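You operate a simulated robot arm through the tools that you are given. There is no shell and no other tool.

Carry out the task below with a simulated robot arm. There is one attempt and no reset: what you move stays moved.

Task
Take the cover off the grey case; lay it on the black mat.
Fine: clamp the case first; hang its two bolts in the long slotted tray's free slots.

The check looks at the end state, three seconds after you hand in, the way a careful person would. Anything else that was tipped, shoved, dropped, spilled or broken makes it a failure. A push-on lid holds only when it is set on centred and level and pressed home; a screw cap is set on level and turned clockwise until tight.

Robot
A 6-joint arm with a fingered hand, fixed in place. Base frame: the origin is on the floor under the middle of its stand, x ahead of it, y to its left, z up. Readings come in mm, degrees, newtons and seconds.
With the tool pointing down near the work surface it reaches from about 340 to 740 mm from the base axis. Its first joint turns from -115.0 to 115.0 degrees. Payload 4 kg.
Tool frame: the origin (TCP) lies between the finger pads and is the grasp point; the fingertips stand 26 mm ahead of it; z points along the fingers, y is the line along which they close. The gripper opens to 132 mm; its body begins 73 mm behind the TCP. The gripper is a hand of 4 fingers: y runs from the thumb to the fingers, the wrist lies at [0, 0, -239] in the tool frame, and closing takes about 1.5 s.
Orientation is told as [roll, pitch, yaw] about the base's x, y, z axes, in that order, counted from this pose: with the fingers straight down and closing along the base's y, the tool's x points along the base's -x, its y along +y and its z along -z.

Tools
- The arm moves only by the tool servo_tool. Its argument "plan" is a list of rows, each a list of 6 numbers: the shift along the tool's x, y, z in mm, then the turn, a rotation vector about the tool's x, y, z in degrees. In form: [[dx, dy, dz, wx, wy, wz], ...]. A call has 1 to 20 rows; each row is the pose to reach, as a shift and turn from the pose commanded when the call began, along the tool's axes at that moment. "grip" is the opening, from 0 (shut) to 1 (fully open), set as the call begins (left out, the last holds). Each row takes 0.2 s and may step no farther than 50 mm and 8.6 degrees from the row before; otherwise, or with a gripper value out of range, the whole call is refused. Where a pose cannot be reached the arm comes as near as it can. A force on the tool above 50 N (or 10 N above the force at the start of the call, whichever is more), or a blocked arm, ends the call early, and 0.2 s more pass. The fingers move at their own pace (about 153 mm/s each) and stop on an object; they squeeze with about 28 N. The grip force told is the motor's: it shows also when the fingers shut on nothing. Time passes only in rows, and 0.2 s behind the last, so rows that repeat a pose let the fingers close. It gives the time, the measured TCP pose, the force on the tool (base axes), the opening and the grip force at its end, in the units of the frame above (readings bear some noise), with the torque about the TCP (base axes, N m) and any sound that the robot's microphone picked up.
- Cameras (640 x 400 px; columns grow to the right, rows downward): "scene" is fixed at [401, -650.9, 1457.8]; the picture's right is [0.98, 0.20, 0.00], its down [0.18, -0.90, -0.40] and it looks along [-0.08, 0.39, -0.92] (base axes); focal length 214 px, centre (320, 200). "wrist" rides on the gripper at [68, 2, -97] in the tool frame; the picture's right is [-0.03, 1.00, 0.00], its down [-0.82, -0.02, -0.58] and it looks along [-0.58, -0.01, 0.82] (tool axes); focal length 270 px, centre (320, 200). There is no depth. A picture from a camera that has moved, and an enlarged one, comes with that camera's place and axes in the base frame and with its lens.
- snapshot(camera): a new picture of that camera. No time passes.
- slide_trunk(by): slides the trunk up (or, below 0, down) by that many mm; the arm rides with it, the base frame stays. It gives what a move gives, with no picture.
- curl_fingers(finger1, finger2, finger3, thumb_bend): sets how far each is bent, from 0 (flat) to 100 (curled in); at 30 the hand is open as for a grip, at 70 the pads meet at the TCP. One left out holds its place. A second passes; each finger stops where it meets its share of the squeeze, and holds until it gets a number again. A gripper value or a shape takes the hand back. It gives what a move gives, with no picture; readings hold the bend of each and the force on the fingers (four entries, about 0 where the hand has none), thumb and palm.
- preshape(shape): the hand has 4 fingers and takes this shape, open, in about a second: jaw (thumb against the fingers, like two jaws); tri (thumb and two fingers); tip (a fingertip pinch); poke (one finger out to press); point (the index stretched); flat (the hand flat); cup (the hand cupped); fist (a fist). The gripper value then closes the fingers along that shape, each until it touches; the sizes above hold for jaw. It gives what a move gives, with no picture.
- inspect(camera, box): a new picture of the part [left, top, right, bottom] of that camera's present view, enlarged. No time passes.
- hand_in(): hands the job in; it is judged then, once.

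Nothing tells you positions but the pictures and the camera data. Unless the task says otherwise, let go and move clear before handing in.

The tools are called by a JSON object that holds its "name" and its "arguments". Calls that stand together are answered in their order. servo_tool: Moves the arm, as the interface text tells. Its arguments: {"type":"object","properties":{"plan":{"type":"array","items":{"type":"array","items":{"type":"number"}}},"grip":{"type":"number"}},"required":["plan"]} The other tools are called the same way: slide_trunk (by) moves the trunk up or down; preshape (shape) gives the hand a shape; curl_fingers (finger1, finger2, finger3, thumb_bend) moves the fingers one by one; snapshot (camera) takes a picture; inspect (camera, box) takes an enlarged picture of a part of a camera's view; hand_in () hands the job in.

At the start:

```text
t: 0.0
tool_pos: [301.9, -302.1, 1145.9]
orientation: [0.0, -0.1, -0.1]
contact_force: [0.8, 0.5, 0.9]
torque: [0.0, 0.0, -0.02]
gripper_width: 131.8
finger_force: 0.0
shape: jaw
bend: [30.0, 30.0, 30.0, 30.0]
finger forces: [0.0, 0.0, 0.0, 0.1, 0.0, 0.1]
trunk travel left (down, up): [-925.0, 65.0]
```

scene: 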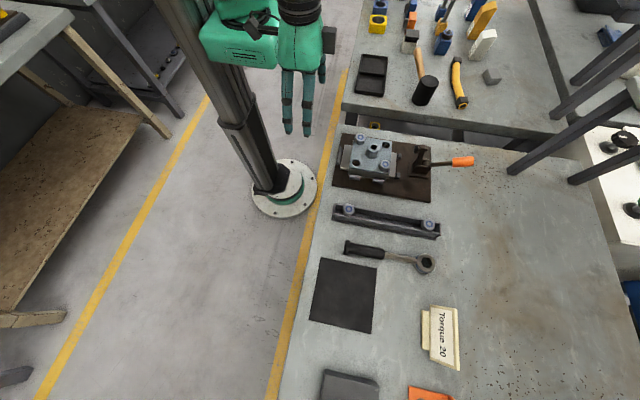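
wrist: 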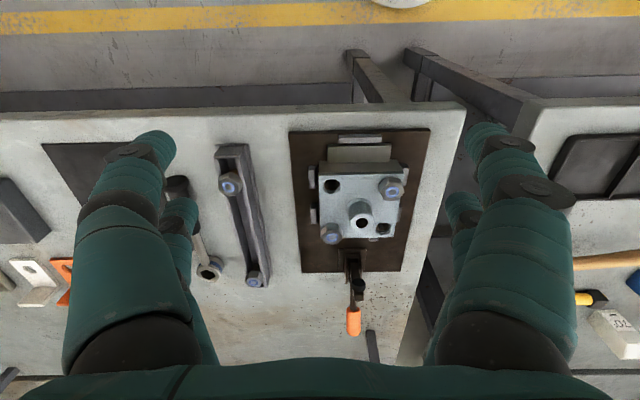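

I see a grey case on a brown plate with an orange-handled clamp, a long slotted tray with two bolts already in it, a ratchet wrench, a black mat, and a "Torque 20" sign. I'll look closer at each before moving.

{"name": "inspect", "arguments": {"camera": "scene", "box": [320, 120, 480, 220]}}

{"name": "inspect", "arguments": {"camera": "scene", "box": [300, 190, 460, 290]}}

{"name": "inspect", "arguments": {"camera": "wrist", "box": [270, 110, 462, 230]}}

{"name": "inspect", "arguments": {"camera": "wrist", "box": [180, 130, 380, 340]}}

{"name": "inspect", "arguments": {"camera": "scene", "box": [300, 300, 480, 400]}}

```text
4.00 times, centred on (400, 170) of scene
camera zoom: at [401.0, -650.9, 1457.8], right [0.98, 0.2, 0.0], down [0.18, -0.9, -0.4], along [-0.08, 0.39, -0.92], focal length 858 px, centre (0, 320)
```

zoom: 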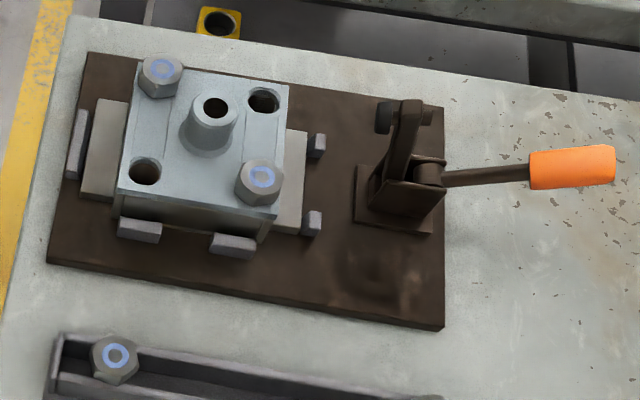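

```text
4.00 times, centred on (380, 240) of scene
camera zoom: at [401.0, -650.9, 1457.8], right [0.98, 0.2, 0.0], down [0.18, -0.9, -0.4], along [-0.08, 0.39, -0.92], focal length 858 px, centre (80, 40)
```

zoom: 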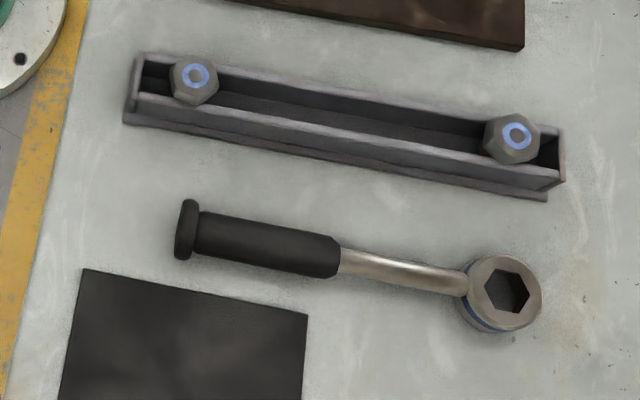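

```text
3.33 times, centred on (366, 170) of wrist
camera zoom: at [233.4, -302.4, 1244.0], right [0.03, 1.0, 0.0], down [0.82, -0.02, 0.58], along [0.58, -0.01, -0.82], focal length 901 px, centre (167, 300)
```

zoom: 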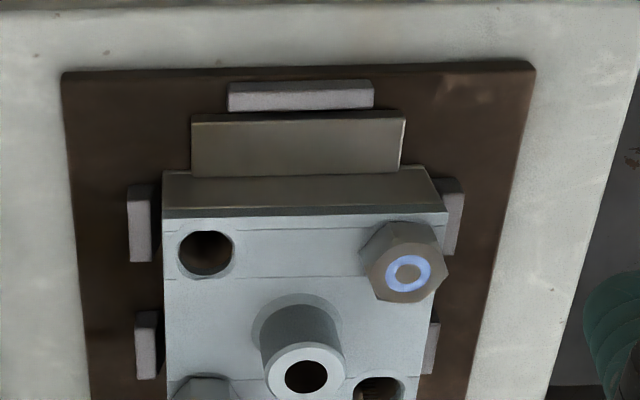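

```text
1.90 times, centred on (280, 235) of wrist
camera zoom: at [233.4, -302.4, 1244.0], right [0.03, 1.0, 0.0], down [0.82, -0.02, 0.58], along [0.58, -0.01, -0.82], focal length 515 px, centre (396, 133)
```

zoom: 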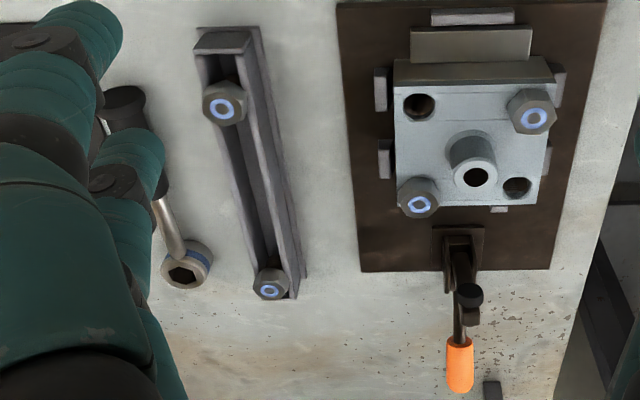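

```text
3.56 times, centred on (390, 350) of scene
camera zoom: at [401.0, -650.9, 1457.8], right [0.98, 0.2, 0.0], down [0.18, -0.9, -0.4], along [-0.08, 0.39, -0.92], focal length 763 px, centre (71, -333)
```

zoom: 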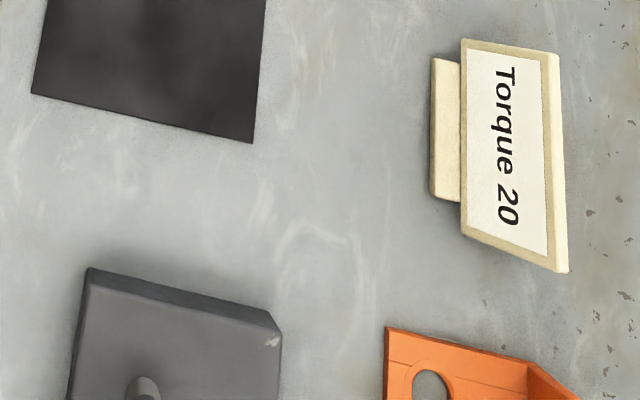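

The bolts on the case sit near (433,-210,944) and (515,-290,944), and the cover's boss is near (474,-250,960). The tray runs along x at y≈-435, and the clamp handle is near (719,-249,959). I'll move the wrist camera over the tray and clamp to look closer.

{"name": "servo_tool", "arguments": {"plan": [[-25, -20, 5, 0, 0, 0], [-60, -45, 15, 0, 0, 0], [-95, -70, 25, 0, 0, 0], [-130, -95, 35, 0, 0, 0], [-160, -118, 50, 0, 0, 0], [-178, -133, 60, 0, 0, 0]]}}

{"name": "snapshot", "arguments": {"camera": "wrist"}}

```text
t: 1.4
tool_pos: [481.7, -435.6, 1086.1]
orientation: [0.1, 0.0, -0.1]
contact_force: [-0.4, 0.2, -0.3]
torque: [0.02, 0.03, 0.02]
gripper_width: 131.7
finger_force: 0.1
shape: jaw
bend: [30.0, 30.0, 30.0, 30.0]
finger forces: [0.1, 0.1, 0.1, 0.1, 0.0, 0.0]
trunk travel left (down, up): [-925.0, 65.0]
```

```text
taken
camera wrist: at [412.8, -436.0, 1183.1], right [0.03, 1.0, 0.0], down [0.82, -0.02, 0.58], along [0.58, -0.01, -0.82], focal length 270 px, centre (320, 200)
```

wrist: 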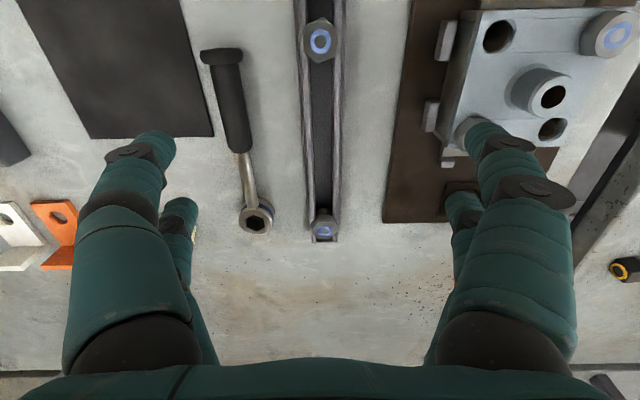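

{"name": "inspect", "arguments": {"camera": "wrist", "box": [200, 0, 400, 250]}}

{"name": "inspect", "arguments": {"camera": "wrist", "box": [270, 0, 370, 130]}}

{"name": "inspect", "arguments": {"camera": "wrist", "box": [270, 120, 370, 250]}}

{"name": "inspect", "arguments": {"camera": "wrist", "box": [190, 30, 290, 250]}}

```text
1.60 times, centred on (300, 125) of wrist
camera zoom: at [412.8, -436.0, 1183.1], right [0.03, 1.0, 0.0], down [0.82, -0.02, 0.58], along [0.58, -0.01, -0.82], focal length 432 px, centre (352, 320)
```

zoom: 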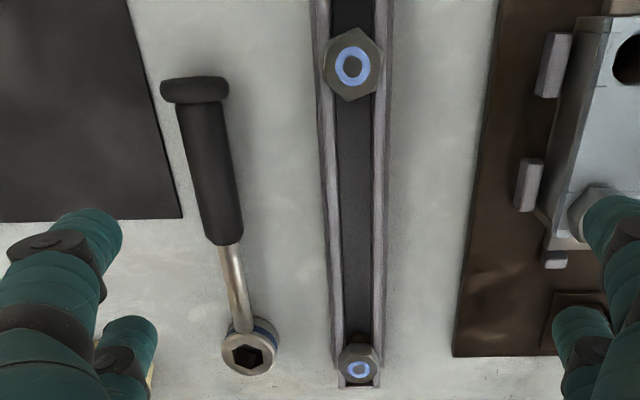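

```text
3.08 times, centred on (320, 65) of wrist
camera zoom: at [412.8, -436.0, 1183.1], right [0.03, 1.0, 0.0], down [0.82, -0.02, 0.58], along [0.58, -0.01, -0.82], focal length 832 px, centre (320, 615)
```

zoom: 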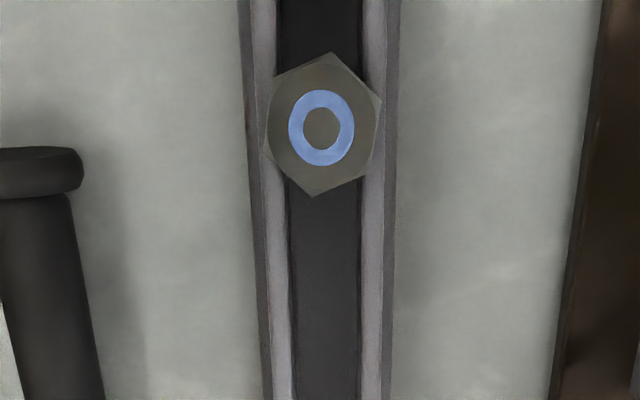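

```text
3.08 times, centred on (320, 185) of wrist
camera zoom: at [412.8, -436.0, 1183.1], right [0.03, 1.0, 0.0], down [0.82, -0.02, 0.58], along [0.58, -0.01, -0.82], focal length 832 px, centre (320, 246)
```

zoom: 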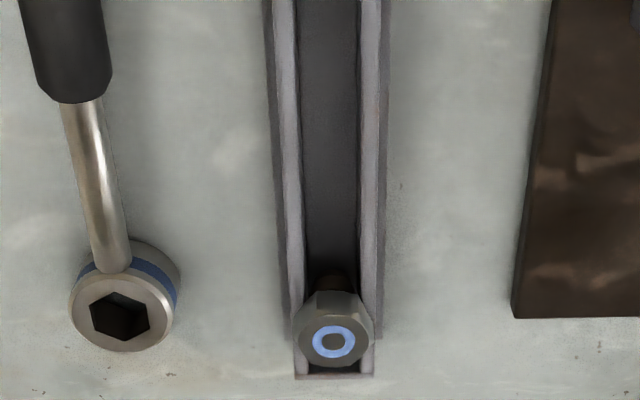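

```text
1.82 times, centred on (240, 140) of wrist
camera zoom: at [412.8, -436.0, 1183.1], right [0.03, 1.0, 0.0], down [0.82, -0.02, 0.58], along [0.58, -0.01, -0.82], focal length 491 px, centre (466, 309)
```

zoom: 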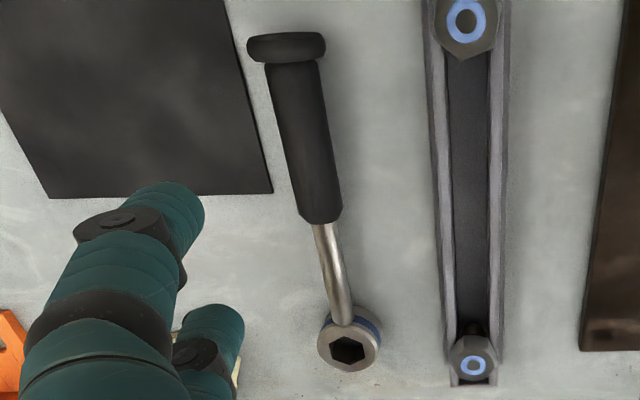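

The tray is one long channel, and the bolts hang by their heads anywhere along it. The table top is near z=875. The wrench lies along y≈-528 with its ring at (650,-529). Next I'll view the clamp up close.

{"name": "servo_tool", "arguments": {"plan": [[-10, 45, 0, 0, 0, 0], [-20, 90, 0, 0, 0, 0], [-30, 135, 0, 0, 0, 0], [-40, 170, 0, 0, 0, 0], [-40, 185, 0, 0, 0, 0]]}}

{"name": "snapshot", "arguments": {"camera": "wrist"}}

{"name": "inspect", "arguments": {"camera": "wrist", "box": [240, 80, 400, 280]}}

```text
t: 2.6
tool_pos: [522.4, -250.7, 1087.2]
orientation: [0.0, 0.0, 0.0]
contact_force: [0.7, 0.3, -0.3]
torque: [-0.01, 0.01, -0.02]
gripper_width: 131.7
finger_force: 0.0
shape: jaw
bend: [30.0, 30.0, 30.0, 30.0]
finger forces: [0.0, 0.0, 0.0, 0.1, 0.0, 0.0]
trunk travel left (down, up): [-925.0, 65.0]
```

```text
taken
camera wrist: at [453.1, -249.8, 1184.8], right [0.03, 1.0, 0.0], down [0.82, -0.02, 0.58], along [0.58, -0.02, -0.82], focal length 270 px, centre (320, 200)
```

wrist: 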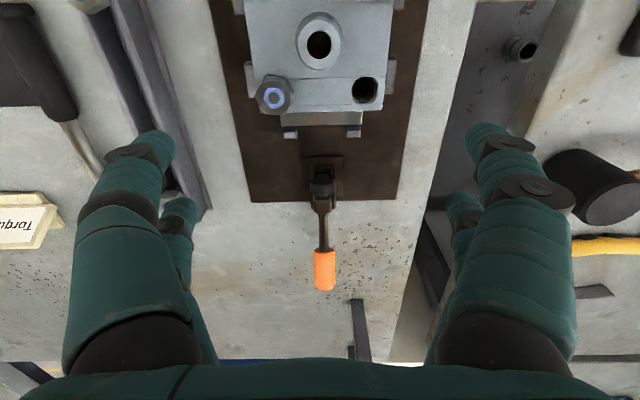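

```text
2.00 times, centred on (320, 180) of wrist
camera zoom: at [453.1, -249.8, 1184.8], right [0.03, 1.0, 0.0], down [0.82, -0.02, 0.58], along [0.58, -0.02, -0.82], focal length 541 px, centre (320, 240)
```

zoom: 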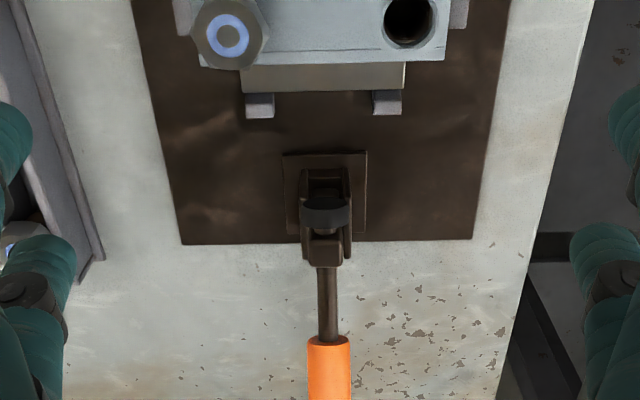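

The clamp is open: its arm is up and the orange handle lies back toward +x. I'll zoom in to work out its hinge before swinging it.

{"name": "inspect", "arguments": {"camera": "scene", "box": [400, 135, 480, 185]}}

{"name": "inspect", "arguments": {"camera": "wrist", "box": [280, 140, 370, 300]}}

```text
8.00 times, centred on (440, 160) of scene
camera zoom: at [401.0, -650.9, 1457.8], right [0.98, 0.2, 0.0], down [0.18, -0.9, -0.4], along [-0.08, 0.39, -0.92], focal length 1716 px, centre (-640, 520)
```

zoom: 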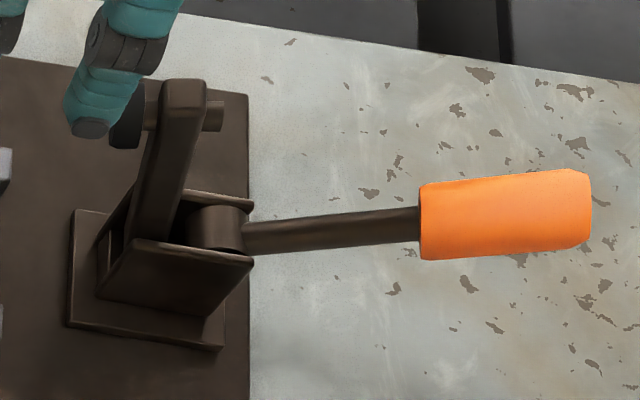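

```text
2.50 times, centred on (325, 220) of wrist
camera zoom: at [453.1, -249.8, 1184.8], right [0.03, 1.0, 0.0], down [0.82, -0.02, 0.58], along [0.58, -0.02, -0.82], focal length 676 px, centre (308, 150)
```

zoom: 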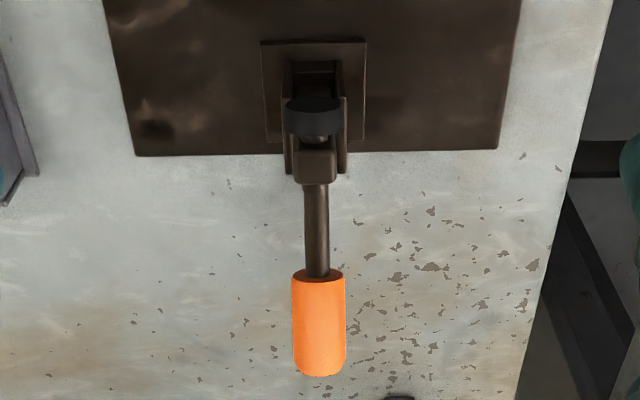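

The hinge is near (637,-251,925) and the handle's orange grip is centred near (718,-251,960), sloping up about 23°. I'll bring the open hand above the handle, tilted to match it.

{"name": "servo_tool", "arguments": {"plan": [[-45, 0, 10, 0, -6, 0], [-90, 0, 25, 0, -12, 0], [-130, 0, 40, 0, -18, 0], [-165, 0, 53, 0, -23, 0], [-165, 0, 53, 0, -23, 0]]}}

{"name": "snapshot", "arguments": {"camera": "wrist"}}

{"name": "snapshot", "arguments": {"camera": "scene"}}

```text
t: 3.8
tool_pos: [685.3, -251.3, 1034.7]
orientation: [0.0, -23.1, 0.0]
contact_force: [-0.3, 0.6, -0.3]
torque: [-0.01, -0.05, -0.01]
gripper_width: 131.8
finger_force: 0.1
shape: jaw
bend: [30.0, 30.0, 30.0, 30.0]
finger forces: [0.1, 0.0, 0.0, 0.0, 0.0, 0.0]
trunk travel left (down, up): [-925.0, 65.0]
```

```text
taken
camera wrist: at [584.0, -248.5, 1097.9], right [0.02, 1.0, 0.01], down [0.52, -0.02, 0.85], along [0.85, -0.01, -0.52], focal length 270 px, centre (320, 200)
```

wrist: 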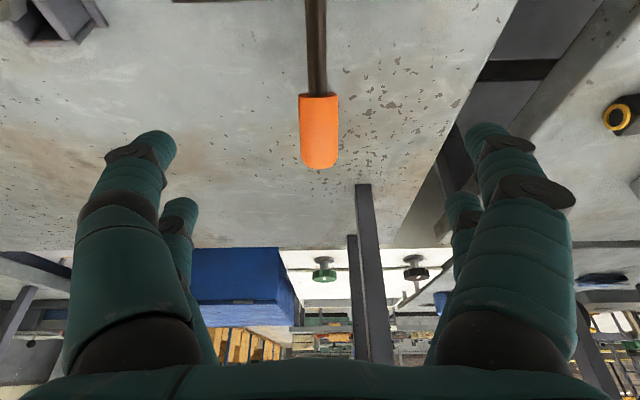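

```text
taken
```

scene: 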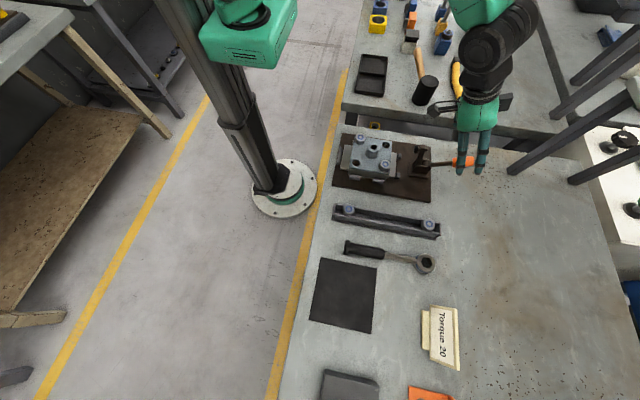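

The handle sits between the fingers as expected. I'll descend along the tool axis and close on the orange grip.

{"name": "servo_tool", "arguments": {"plan": [[0, 1, 30, 0, 0, 0], [0, 1, 60, 0, 0, 0], [0, 1, 80, 0, 0, 0]]}}

{"name": "servo_tool", "arguments": {"plan": [[0, 0, 0, 0, 0, 0], [0, 0, 0, 0, 0, 0], [0, 0, 0, 0, 0, 0], [0, 0, 0, 0, 0, 0], [0, 0, 0, 0, 0, 0], [0, 0, 0, 0, 0, 0], [0, 0, 0, 0, 0, 0], [0, 0, 0, 0, 0, 0]], "grip": 0}}

{"name": "snapshot", "arguments": {"camera": "wrist"}}

```text
t: 4.6
tool_pos: [716.4, -250.3, 957.8]
orientation: [0.0, -23.0, -0.1]
contact_force: [-0.6, 0.1, 0.1]
torque: [0.0, -0.01, 0.0]
gripper_width: 131.9
finger_force: 0.0
shape: jaw
bend: [30.0, 30.0, 30.0, 30.0]
finger forces: [0.0, 0.0, 0.0, 0.0, 0.1, 0.1]
trunk travel left (down, up): [-925.0, 65.0]
```

```text
t: 6.4
tool_pos: [716.5, -250.8, 959.5]
orientation: [0.0, -22.9, 0.1]
contact_force: [-0.2, -1.1, 0.4]
torque: [0.0, -0.02, 0.03]
gripper_width: 4.1
finger_force: 27.7
shape: jaw
bend: [73.0, 71.0, 72.0, 72.0]
finger forces: [0.1, 0.0, 0.0, 0.0, 0.3, 0.0]
trunk travel left (down, up): [-925.0, 65.0]
```

```text
taken
camera wrist: at [615.1, -249.3, 1022.6], right [0.02, 1.0, 0.01], down [0.53, -0.02, 0.85], along [0.85, -0.01, -0.53], focal length 270 px, centre (320, 200)
```

wrist: 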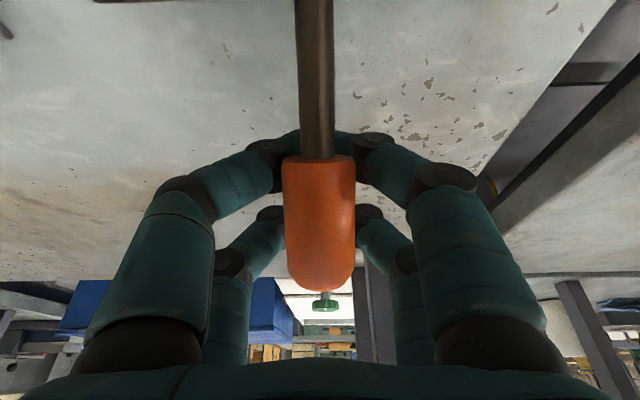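

The fingers have closed into a loop just under the handle, so it is caged and I can lift it. I'll carry it along the arc about the hinge in stages while watching the force.

{"name": "servo_tool", "arguments": {"plan": [[0.4, 0, -5.5, 0, -2.5, 0], [0.8, 0, -11.3, 0, -5, 0], [2.2, 0, -18, 0, -7.5, 0], [3.8, 0, -24.6, 0, -10, 0]]}}

{"name": "inspect", "arguments": {"camera": "scene", "box": [380, 110, 500, 185]}}

{"name": "snapshot", "arguments": {"camera": "wrist"}}

```text
t: 7.4
tool_pos: [702.6, -250.8, 981.4]
orientation: [0.0, -33.1, 0.1]
contact_force: [0.1, -0.3, -1.4]
torque: [0.02, -0.02, 0.01]
gripper_width: 3.9
finger_force: 27.9
shape: jaw
bend: [73.0, 71.0, 72.0, 72.0]
finger forces: [0.0, 0.1, 0.0, 0.1, 0.0, 0.0]
trunk travel left (down, up): [-925.0, 65.0]
```

```text
5.33 times, centred on (440, 148) of scene
camera zoom: at [401.0, -650.9, 1457.8], right [0.98, 0.2, 0.0], down [0.18, -0.9, -0.4], along [-0.08, 0.39, -0.92], focal length 1144 px, centre (-320, 480)
```

zoom: 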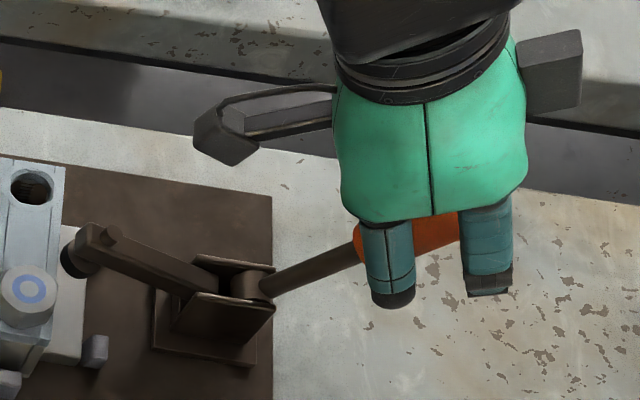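

```text
taken
camera wrist: at [593.4, -249.6, 1025.5], right [0.02, 1.0, 0.01], down [0.37, -0.02, 0.93], along [0.93, -0.01, -0.37], focal length 270 px, centre (320, 200)
```

wrist: 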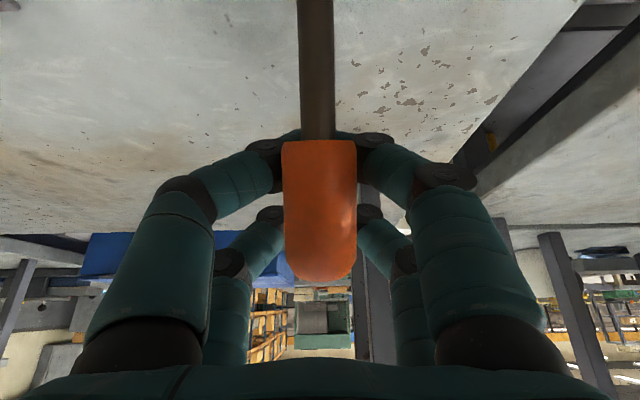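

The handle is moving and the clamp arm is swinging down toward the case's foot. I'll continue the arc.

{"name": "servo_tool", "arguments": {"plan": [[1.3, 0, -7, 0, -2.5, 0], [2.8, 0, -13.8, 0, -5, 0], [5.4, 0, -20.8, 0, -7.5, 0], [8.4, 0, -27.8, 0, -10, 0], [12.9, 0, -35.6, 0, -13, 0]]}}

{"name": "inspect", "arguments": {"camera": "scene", "box": [360, 110, 480, 185]}}

```text
t: 8.6
tool_pos: [737.3, -265.8, 1027.0]
orientation: [0.4, -39.6, -0.6]
contact_force: [0.4, -0.8, -0.2]
torque: [0.01, 0.05, -0.03]
gripper_width: 3.8
finger_force: 27.3
shape: jaw
bend: [73.0, 71.0, 72.0, 72.0]
finger forces: [0.1, 0.0, 0.0, 0.0, 0.0, 0.0]
out of reach, approached as far as the arm can: row 1, 2, 3, 4, 5
trunk travel left (down, up): [-925.0, 65.0]
```

```text
5.33 times, centred on (420, 148) of scene
camera zoom: at [401.0, -650.9, 1457.8], right [0.98, 0.2, 0.0], down [0.18, -0.9, -0.4], along [-0.08, 0.39, -0.92], focal length 1144 px, centre (-213, 480)
```

zoom: 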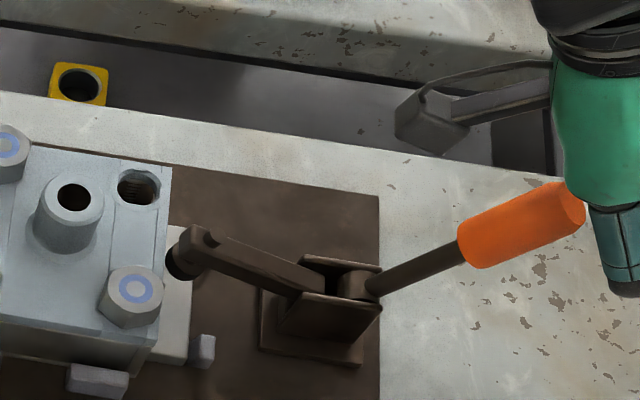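

The arm hit a tilt limit near −34°, and the hand slipped off the handle with it at about 54°. I'll make a tiny move to see how the arm is now referenced before I push again.

{"name": "servo_tool", "arguments": {"plan": [[0, 0, -4, 0, 2, 0]]}}

{"name": "snapshot", "arguments": {"camera": "wrist"}}

{"name": "snapshot", "arguments": {"camera": "scene"}}

```text
t: 9.0
tool_pos: [734.4, -265.4, 1031.7]
orientation: [0.4, -37.4, -0.5]
contact_force: [0.7, 1.0, 0.0]
torque: [0.01, 0.02, -0.02]
gripper_width: 3.7
finger_force: 28.3
shape: jaw
bend: [73.0, 71.0, 72.0, 72.0]
finger forces: [0.0, 0.0, 0.0, 0.0, 0.0, 0.0]
trunk travel left (down, up): [-925.0, 65.0]
```

```text
taken
camera wrist: at [621.0, -264.3, 1067.5], right [0.02, 1.0, 0.02], down [0.3, -0.03, 0.96], along [0.96, -0.02, -0.3], focal length 270 px, centre (320, 200)
```

wrist: 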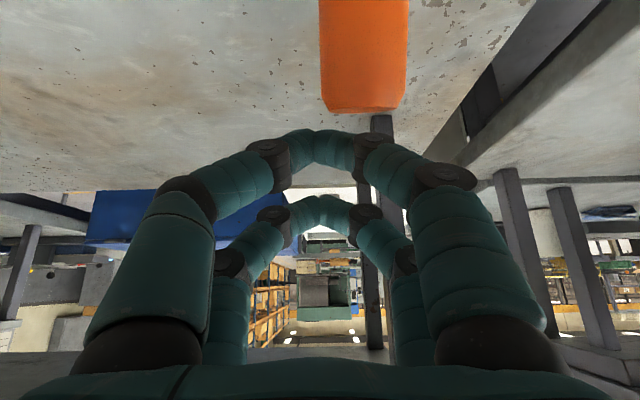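

```text
taken
```

scene: 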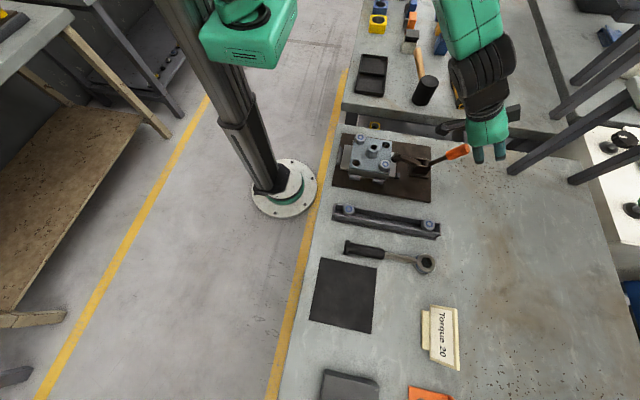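

The reference follows the reached pose. With the fingers shut, I'll go round to the +x side of the handle and push it toward the case.

{"name": "servo_tool", "arguments": {"plan": [[-15.9, 13, 12.1, 0, 5, 0], [-9.8, 13, 20.1, 0, 10, 0], [3.3, 13, 33.9, 0, 15.4, 0]]}}

{"name": "inspect", "arguments": {"camera": "scene", "box": [380, 110, 500, 185]}}

{"name": "snapshot", "arguments": {"camera": "wrist"}}

```text
t: 9.8
tool_pos: [752.8, -253.1, 1002.6]
orientation: [0.3, -22.0, -0.3]
contact_force: [-0.2, -0.4, -0.2]
torque: [0.01, -0.01, -0.02]
gripper_width: 3.9
finger_force: 28.3
shape: jaw
bend: [73.0, 71.0, 72.0, 72.0]
finger forces: [0.0, 0.0, 0.0, 0.0, 0.1, 0.0]
trunk travel left (down, up): [-925.0, 65.0]
```

```text
5.33 times, centred on (440, 148) of scene
camera zoom: at [401.0, -650.9, 1457.8], right [0.98, 0.2, 0.0], down [0.18, -0.9, -0.4], along [-0.08, 0.39, -0.92], focal length 1144 px, centre (-320, 480)
```

zoom: 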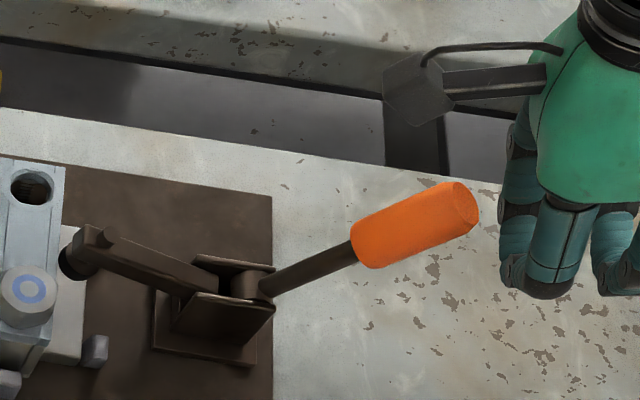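

```text
taken
camera wrist: at [652.9, -251.3, 1067.7], right [0.03, 1.0, 0.01], down [0.54, -0.03, 0.84], along [0.84, -0.02, -0.54], focal length 270 px, centre (320, 200)
```

wrist: 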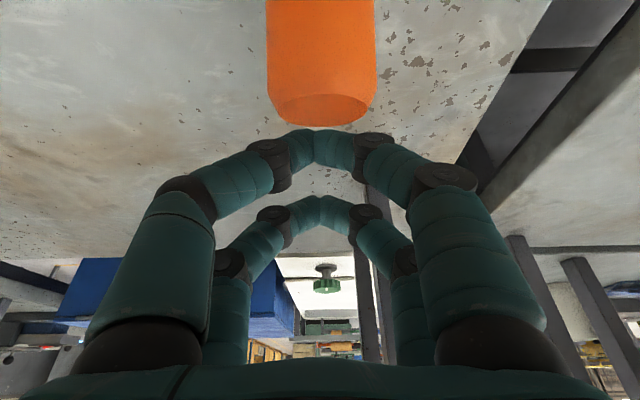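

The closed fingers are now just behind the handle's end. I'll push it in −x in stages.

{"name": "servo_tool", "arguments": {"plan": [[9.3, 2, -3.8, 0, 0, 0], [18.5, 2, -7.5, 0, 0, 0], [27.8, 2, -11.3, 0, 0, 0], [37.1, 2, -15, 0, 0, 0]]}}

{"name": "inspect", "arguments": {"camera": "scene", "box": [360, 110, 480, 185]}}

```text
t: 10.8
tool_pos: [711.6, -250.2, 1004.1]
orientation: [0.3, -22.2, -0.4]
contact_force: [1.0, -0.4, 0.7]
torque: [-0.02, -0.01, 0.06]
gripper_width: 3.9
finger_force: 27.7
shape: jaw
bend: [73.0, 71.0, 72.0, 72.0]
finger forces: [0.1, 0.0, 0.1, 0.0, 0.2, 0.0]
trunk travel left (down, up): [-925.0, 65.0]
```

```text
5.33 times, centred on (420, 148) of scene
camera zoom: at [401.0, -650.9, 1457.8], right [0.98, 0.2, 0.0], down [0.18, -0.9, -0.4], along [-0.08, 0.39, -0.92], focal length 1144 px, centre (-213, 480)
```

zoom: 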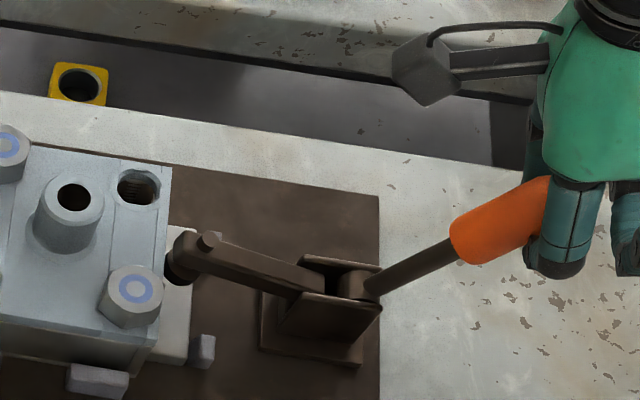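

{"name": "servo_tool", "arguments": {"plan": [[7, 0, -3, 0, 0, 0], [14, 0, -6, 0, 0, 0], [21, 0, -9, 0, 0, 0]]}}

{"name": "inspect", "arguments": {"camera": "scene", "box": [360, 110, 480, 185]}}

{"name": "snapshot", "arguments": {"camera": "wrist"}}

```text
t: 11.6
tool_pos: [689.2, -249.9, 1004.5]
orientation: [0.4, -22.1, -0.4]
contact_force: [0.7, -0.6, -0.6]
torque: [-0.01, -0.01, 0.0]
gripper_width: 3.8
finger_force: 27.3
shape: jaw
bend: [73.0, 71.0, 72.0, 72.0]
finger forces: [0.1, 0.0, 0.0, 0.0, 0.2, 0.1]
trunk travel left (down, up): [-925.0, 65.0]
```

```text
5.33 times, centred on (420, 148) of scene
camera zoom: at [401.0, -650.9, 1457.8], right [0.98, 0.2, 0.0], down [0.18, -0.9, -0.4], along [-0.08, 0.39, -0.92], focal length 1144 px, centre (-213, 480)
```

zoom: 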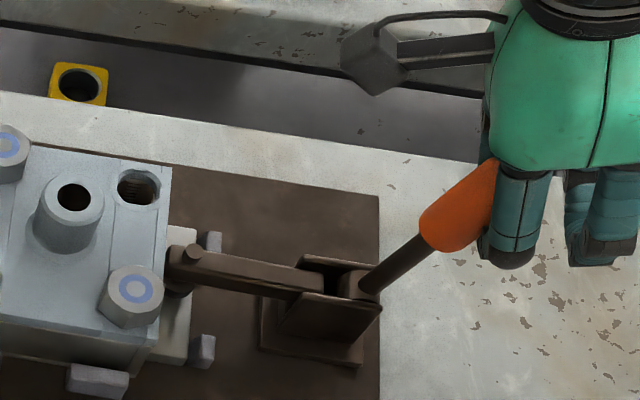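

```text
taken
camera wrist: at [589.6, -248.7, 1069.3], right [0.03, 1.0, 0.02], down [0.54, -0.03, 0.84], along [0.84, -0.02, -0.54], focal length 270 px, centre (320, 200)
```

wrist: 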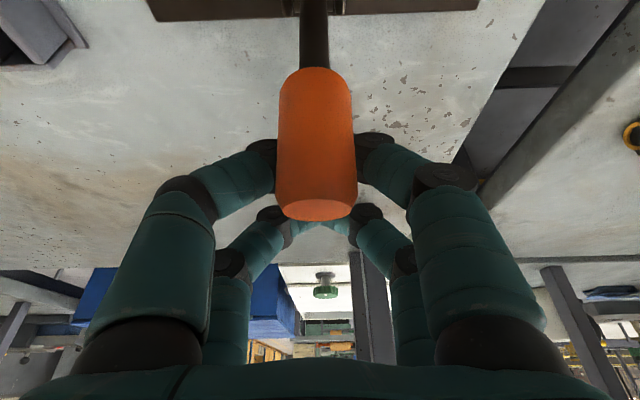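

The handle is now at about 77° and the clamp arm is nearly horizontal. I'll keep pushing until it seats.

{"name": "servo_tool", "arguments": {"plan": [[5, 0, -2, 0, 0, 0], [10, 0, -4, 0, 0, 0], [15, 0, -6, 0, 0, 0]]}}

{"name": "inspect", "arguments": {"camera": "scene", "box": [360, 110, 480, 185]}}

{"name": "snapshot", "arguments": {"camera": "wrist"}}

```text
t: 12.4
tool_pos: [673.3, -249.9, 1004.2]
orientation: [0.4, -22.2, -0.3]
contact_force: [2.0, 0.2, -0.7]
torque: [0.01, -0.04, -0.05]
gripper_width: 3.9
finger_force: 27.6
shape: jaw
bend: [73.0, 71.0, 72.0, 72.0]
finger forces: [0.0, 0.0, 0.1, 0.0, 0.0, 0.0]
trunk travel left (down, up): [-925.0, 65.0]
```

```text
5.33 times, centred on (420, 148) of scene
camera zoom: at [401.0, -650.9, 1457.8], right [0.98, 0.2, 0.0], down [0.18, -0.9, -0.4], along [-0.08, 0.39, -0.92], focal length 1144 px, centre (-213, 480)
```

zoom: 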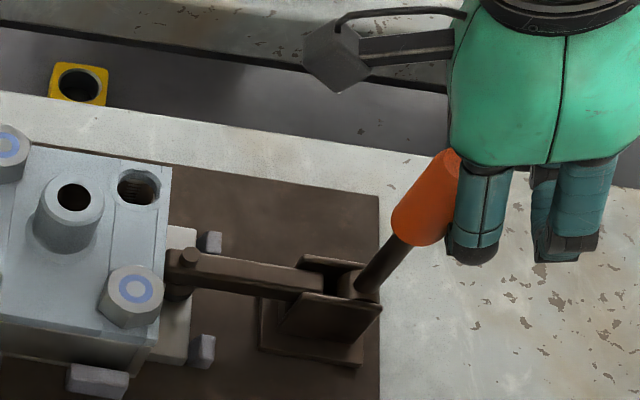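

```text
taken
camera wrist: at [574.0, -249.2, 1068.7], right [0.03, 1.0, 0.01], down [0.54, -0.03, 0.84], along [0.84, -0.02, -0.54], focal length 270 px, centre (320, 200)
```

wrist: 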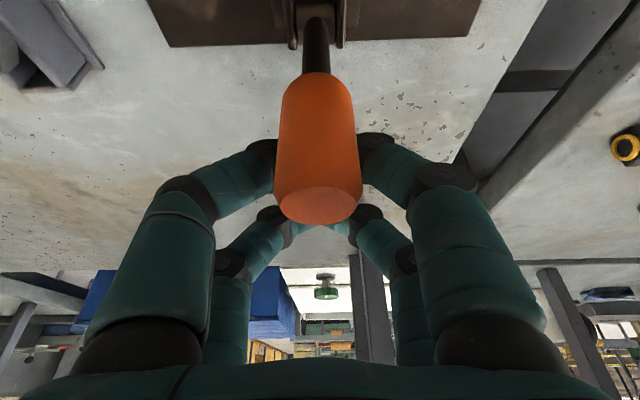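

{"name": "servo_tool", "arguments": {"plan": [[4, 0, -1.6, 0, 0, 0], [8, 0, -3.2, 0, 0, 0], [12, 0, -4.8, 0, 0, 0]]}}

{"name": "inspect", "arguments": {"camera": "scene", "box": [360, 110, 480, 185]}}

```text
t: 13.2
tool_pos: [669.0, -250.6, 1005.1]
orientation: [0.0, -22.7, -0.3]
contact_force: [48.3, 1.9, 3.6]
torque: [0.09, -0.92, -0.23]
gripper_width: 2.7
finger_force: 27.9
shape: jaw
bend: [72.0, 71.0, 72.0, 72.0]
finger forces: [57.1, 0.0, 0.0, 0.1, 0.1, 0.0]
trunk travel left (down, up): [-925.0, 65.0]
```

```text
5.33 times, centred on (420, 148) of scene
camera zoom: at [401.0, -650.9, 1457.8], right [0.98, 0.2, 0.0], down [0.18, -0.9, -0.4], along [-0.08, 0.39, -0.92], focal length 1144 px, centre (-213, 480)
```

zoom: 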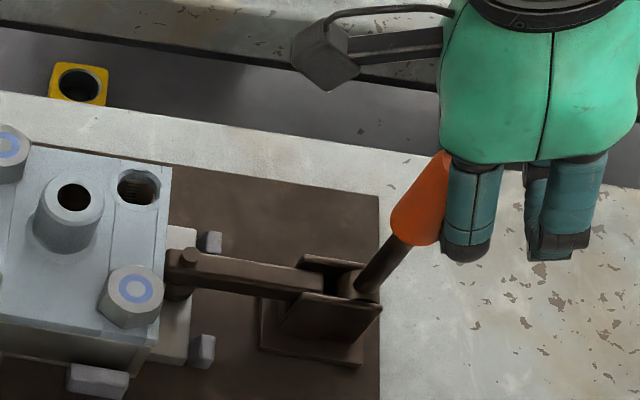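

The handle has reached a hard stop, with 48 N of resistance and the arm level on the foot. I'll back away and check that it stays locked.

{"name": "servo_tool", "arguments": {"plan": [[-15, 0, 6, 0, 0, 0], [-40, 0, 16, 0, 0, 0], [-55, 0, 10, 0, 0, 0], [-60, 0, -20, 0, 5, 0], [-60, 0, -65, 0, 10, 0]]}}

{"name": "inspect", "arguments": {"camera": "scene", "box": [360, 110, 480, 185]}}

{"name": "snapshot", "arguments": {"camera": "wrist"}}

```text
t: 14.4
tool_pos: [690.0, -250.4, 1086.6]
orientation: [0.3, -12.1, -0.4]
contact_force: [-0.4, -0.7, 0.3]
torque: [-0.01, 0.01, 0.0]
gripper_width: 2.9
finger_force: 27.4
shape: jaw
bend: [73.0, 71.0, 72.0, 72.0]
finger forces: [0.1, 0.0, 0.0, 0.0, 0.0, 0.0]
trunk travel left (down, up): [-925.0, 65.0]
```

```text
5.33 times, centred on (420, 148) of scene
camera zoom: at [401.0, -650.9, 1457.8], right [0.98, 0.2, 0.0], down [0.18, -0.9, -0.4], along [-0.08, 0.39, -0.92], focal length 1144 px, centre (-213, 480)
```

zoom: 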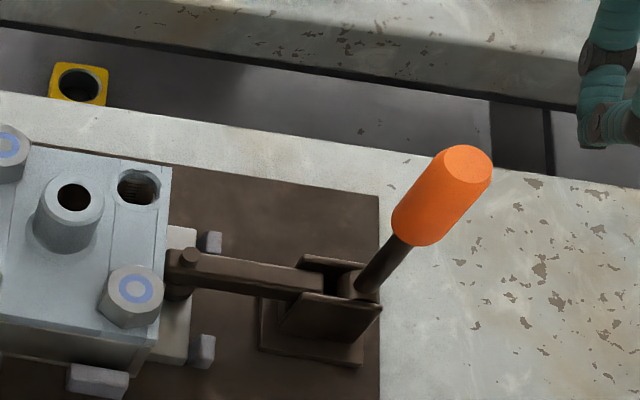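

```text
taken
camera wrist: at [602.6, -250.9, 1167.4], right [0.03, 1.0, 0.01], down [0.68, -0.03, 0.74], along [0.74, -0.01, -0.68], focal length 270 px, centre (320, 200)
```

wrist: 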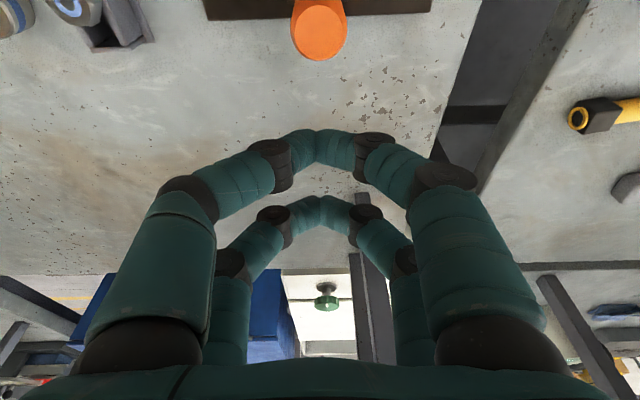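

The clamp holds: the handle is upright and the arm is level on the case's foot. Now I'll open the hand and move over the wrench handle near (505,-529).

{"name": "servo_tool", "arguments": {"plan": [[24, -35, 2.5, 0, 1.5, 0], [48, -70, 5, 0, 3, 0], [72.5, -104.5, 7.5, 0, 4.5, 0], [96.8, -139.3, 10, 0, 6, 0], [121, -174, 12.5, 0, 7.5, 0], [145, -209, 15, 0, 9, 0], [169.3, -243.8, 17.4, 0, 10.6, 0], [193.5, -278.6, 19.9, 0, 12.1, 0]], "grip": 1}}

{"name": "snapshot", "arguments": {"camera": "wrist"}}

{"name": "snapshot", "arguments": {"camera": "scene"}}

```text
t: 16.2
tool_pos: [505.5, -527.3, 1024.3]
orientation: [0.4, 0.1, -0.1]
contact_force: [0.2, -0.6, 0.3]
torque: [0.06, 0.03, -0.02]
gripper_width: 132.0
finger_force: 0.1
shape: jaw
bend: [30.0, 30.0, 30.0, 30.0]
finger forces: [0.0, 0.0, 0.0, 0.0, 0.0, 0.1]
trunk travel left (down, up): [-925.0, 65.0]
```

```text
taken
camera wrist: at [437.2, -527.8, 1121.8], right [0.03, 1.0, 0.01], down [0.82, -0.03, 0.58], along [0.58, -0.01, -0.82], focal length 270 px, centre (320, 200)
```

wrist: 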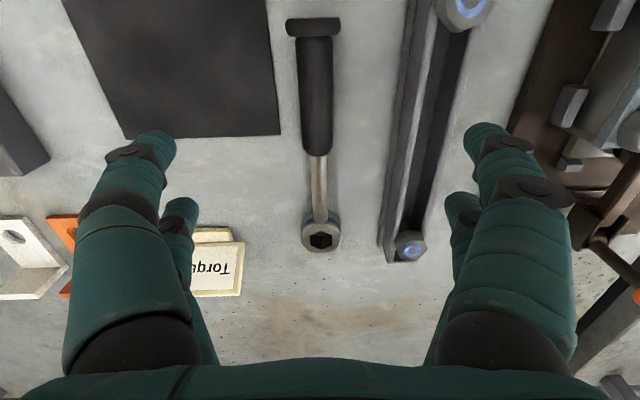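

```text
taken
```

scene: 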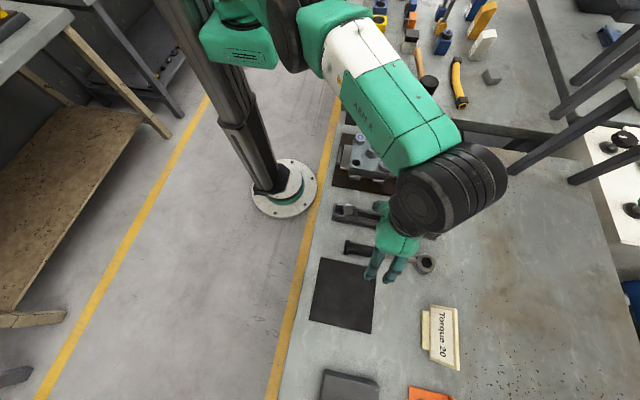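

The wrench handle is directly below (grip from x≈455–540, y≈-530; ring at x≈648). The tray is close to the fingers on one side, so I'll narrow the opening before I lower.

{"name": "servo_tool", "arguments": {"plan": [[3, -3, 20, -0.4, 0, 0], [5, -3, 40, -0.4, 0, 0], [5, -3, 40, -0.4, 0, 0], [5, -3, 40, -0.4, 0, 0]], "grip": 0.45}}

{"name": "snapshot", "arguments": {"camera": "wrist"}}

```text
t: 17.2
tool_pos: [500.9, -530.3, 984.3]
orientation: [0.7, 0.1, -0.3]
contact_force: [0.2, 0.7, 0.0]
torque: [-0.01, -0.02, -0.04]
gripper_width: 59.7
finger_force: 0.0
shape: jaw
bend: [73.0, 73.0, 73.0, 70.0]
finger forces: [0.0, 0.1, 0.0, 0.1, 0.1, 0.0]
trunk travel left (down, up): [-925.0, 65.0]
```

```text
taken
camera wrist: at [432.6, -531.1, 1081.4], right [0.03, 1.0, 0.01], down [0.82, -0.03, 0.58], along [0.58, -0.01, -0.82], focal length 270 px, centre (320, 200)
```

wrist: 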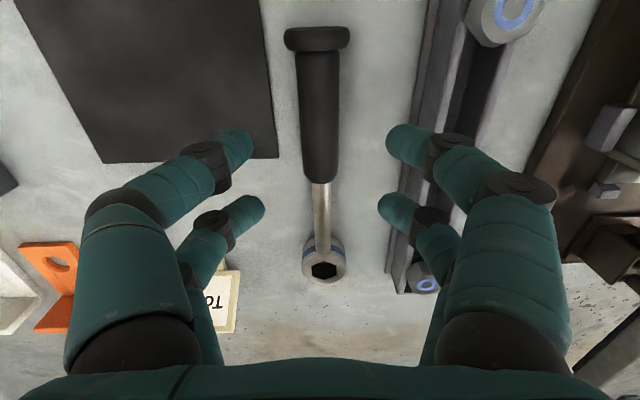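

{"name": "servo_tool", "arguments": {"plan": [[0, 0, 25, 0.4, 0, 0], [0, 0, 50, 0.7, 0, 0], [0, 0, 70, 0.7, 0, 0], [0, 0, 77, 0.7, 0, 0]]}}

{"name": "snapshot", "arguments": {"camera": "wrist"}}

```text
t: 18.2
tool_pos: [501.4, -528.5, 907.0]
orientation: [0.0, 0.0, -0.3]
contact_force: [0.5, 0.1, 0.0]
torque: [0.02, 0.02, 0.02]
gripper_width: 59.8
finger_force: 0.1
shape: jaw
bend: [73.0, 73.0, 73.0, 70.0]
finger forces: [0.1, 0.0, 0.0, 0.0, 0.0, 0.1]
trunk travel left (down, up): [-925.0, 65.0]
```

```text
taken
camera wrist: at [432.7, -528.4, 1004.9], right [0.03, 1.0, 0.0], down [0.82, -0.02, 0.58], along [0.58, -0.02, -0.82], focal length 270 px, centre (320, 200)
```

wrist: 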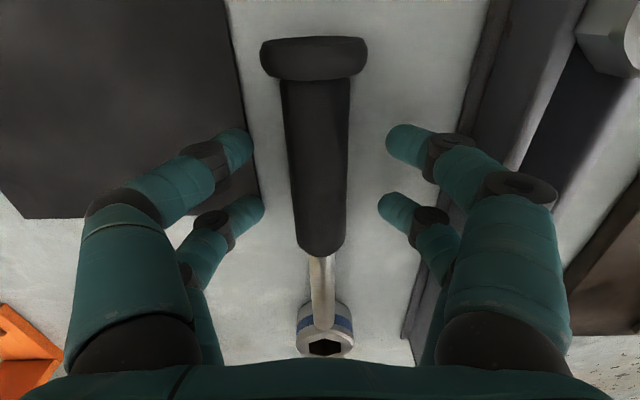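

The handle is centred between the fingers. I'll close on it.

{"name": "servo_tool", "arguments": {"plan": [[0, 0, 0, 0, 0, 0], [0, 0, 0, 0, 0, 0], [0, 0, 0, 0, 0, 0], [0, 0, 0, 0, 0, 0], [0, 0, 0, 0, 0, 0], [0, 0, 0, 0, 0, 0], [0, 0, 0, 0, 0, 0]], "grip": 0}}

{"name": "snapshot", "arguments": {"camera": "wrist"}}

{"name": "inspect", "arguments": {"camera": "scene", "box": [330, 200, 450, 290]}}

```text
t: 19.8
tool_pos: [500.8, -529.7, 908.8]
orientation: [-0.1, 0.0, -0.3]
contact_force: [0.6, -0.5, -1.0]
torque: [0.01, 0.08, -0.06]
gripper_width: 20.5
finger_force: 28.1
shape: jaw
bend: [73.0, 73.0, 73.0, 70.0]
finger forces: [25.2, 25.4, 24.9, 0.0, 25.6, 0.0]
trunk travel left (down, up): [-925.0, 65.0]
```

```text
taken
camera wrist: at [432.8, -528.5, 1004.8], right [0.03, 1.0, 0.0], down [0.82, -0.03, 0.58], along [0.58, -0.02, -0.82], focal length 270 px, centre (320, 200)
```

wrist: 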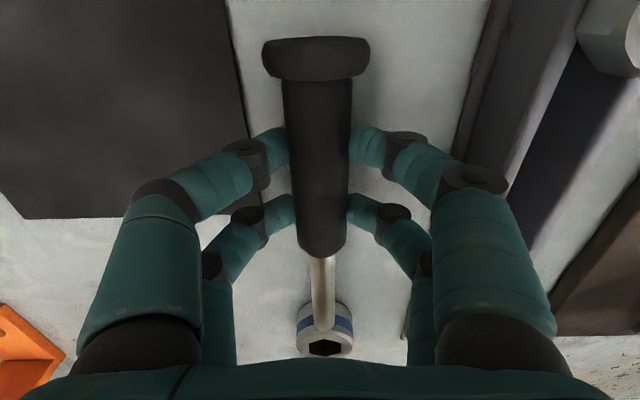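

```text
4.44 times, centred on (390, 245) of scene
camera zoom: at [401.0, -650.9, 1457.8], right [0.98, 0.2, 0.0], down [0.18, -0.9, -0.4], along [-0.08, 0.39, -0.92], focal length 953 px, centre (9, 0)
```

zoom: 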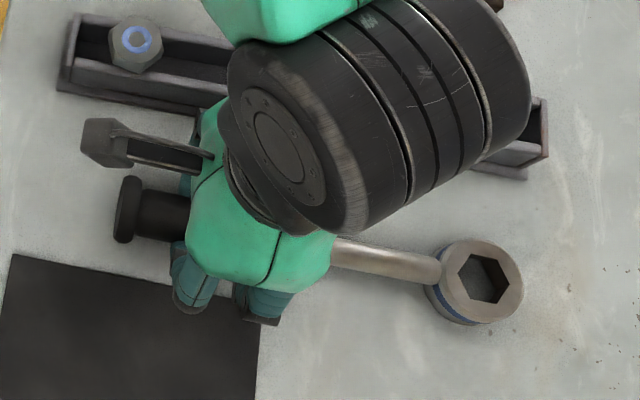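

The grip is firm, with about 25 N on each finger. I'll lift the wrench a little and check that it stays level.

{"name": "servo_tool", "arguments": {"plan": [[0, 0, -10, 0, 0, 0], [0, 0, -30, 0, 0, 0], [0, 0, -60, 0, 0, 0], [0, 0, -90, 0, 0, 0]]}}

{"name": "snapshot", "arguments": {"camera": "wrist"}}

{"name": "inspect", "arguments": {"camera": "scene", "box": [330, 190, 450, 280]}}

```text
t: 20.8
tool_pos: [500.0, -529.7, 1000.2]
orientation: [0.0, 0.0, -0.3]
contact_force: [-0.3, -0.5, -2.2]
torque: [0.01, 0.05, -0.01]
gripper_width: 20.8
finger_force: 27.9
shape: jaw
bend: [73.0, 73.0, 73.0, 70.0]
finger forces: [25.3, 25.3, 24.9, 0.0, 25.4, 0.1]
trunk travel left (down, up): [-925.0, 65.0]
```

```text
taken
camera wrist: at [432.1, -527.9, 1096.4], right [0.03, 1.0, 0.0], down [0.82, -0.02, 0.58], along [0.58, -0.02, -0.82], focal length 270 px, centre (320, 200)
```

wrist: 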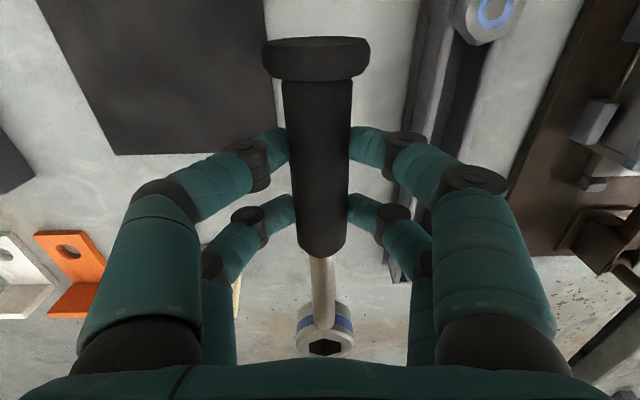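

```text
4.44 times, centred on (390, 235) of scene
camera zoom: at [401.0, -650.9, 1457.8], right [0.98, 0.2, 0.0], down [0.18, -0.9, -0.4], along [-0.08, 0.39, -0.92], focal length 953 px, centre (9, 44)
```

zoom: 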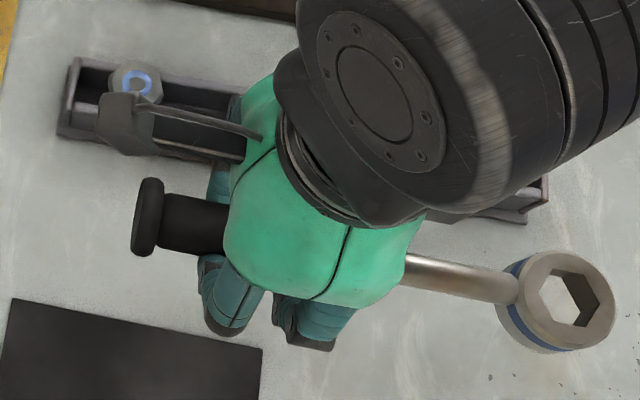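

The wrench is held level, with its ring centre about 151 mm ahead of the grip point. Now I'll look at the case bolts and the ring's hex orientation up close.

{"name": "inspect", "arguments": {"camera": "scene", "box": [345, 125, 405, 180]}}

{"name": "inspect", "arguments": {"camera": "scene", "box": [415, 240, 465, 285]}}

{"name": "inspect", "arguments": {"camera": "wrist", "box": [280, 280, 370, 360]}}

```text
7.27 times, centred on (375, 152) of scene
camera zoom: at [401.0, -650.9, 1457.8], right [0.98, 0.2, 0.0], down [0.18, -0.9, -0.4], along [-0.08, 0.39, -0.92], focal length 1560 px, centre (-80, 546)
```

zoom: 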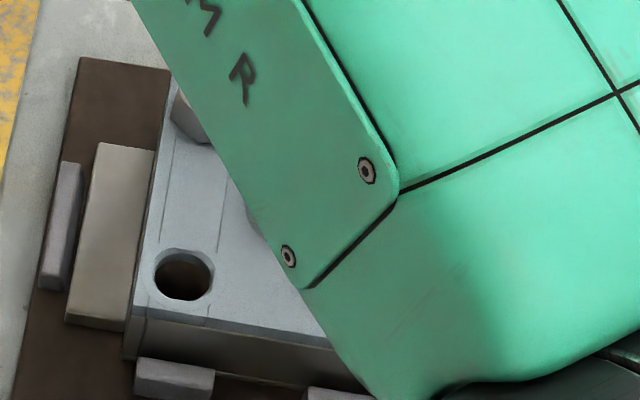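

```text
8.89 times, centred on (440, 262) of scene
camera zoom: at [401.0, -650.9, 1457.8], right [0.98, 0.2, 0.0], down [0.18, -0.9, -0.4], along [-0.08, 0.39, -0.92], focal length 1906 px, centre (-747, -356)
```

zoom: 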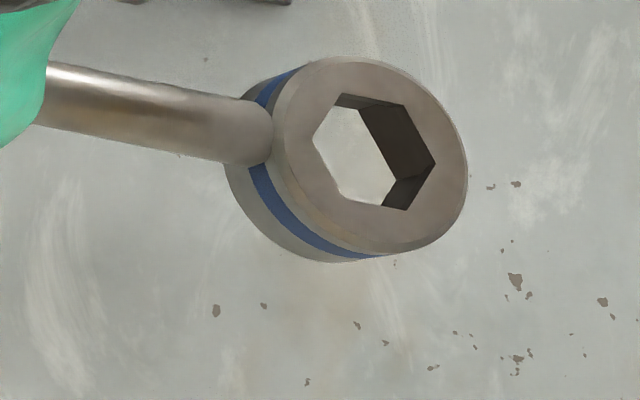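

```text
5.00 times, centred on (325, 320) of wrist
camera zoom: at [432.1, -527.9, 1096.4], right [0.03, 1.0, 0.0], down [0.82, -0.02, 0.58], along [0.58, -0.02, -0.82], focal length 1351 px, centre (295, -400)
```

zoom: 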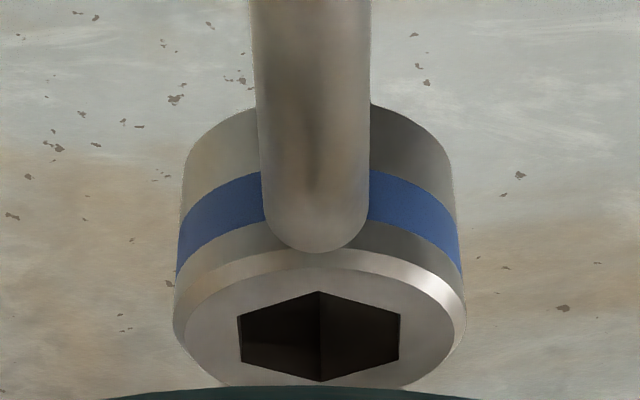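

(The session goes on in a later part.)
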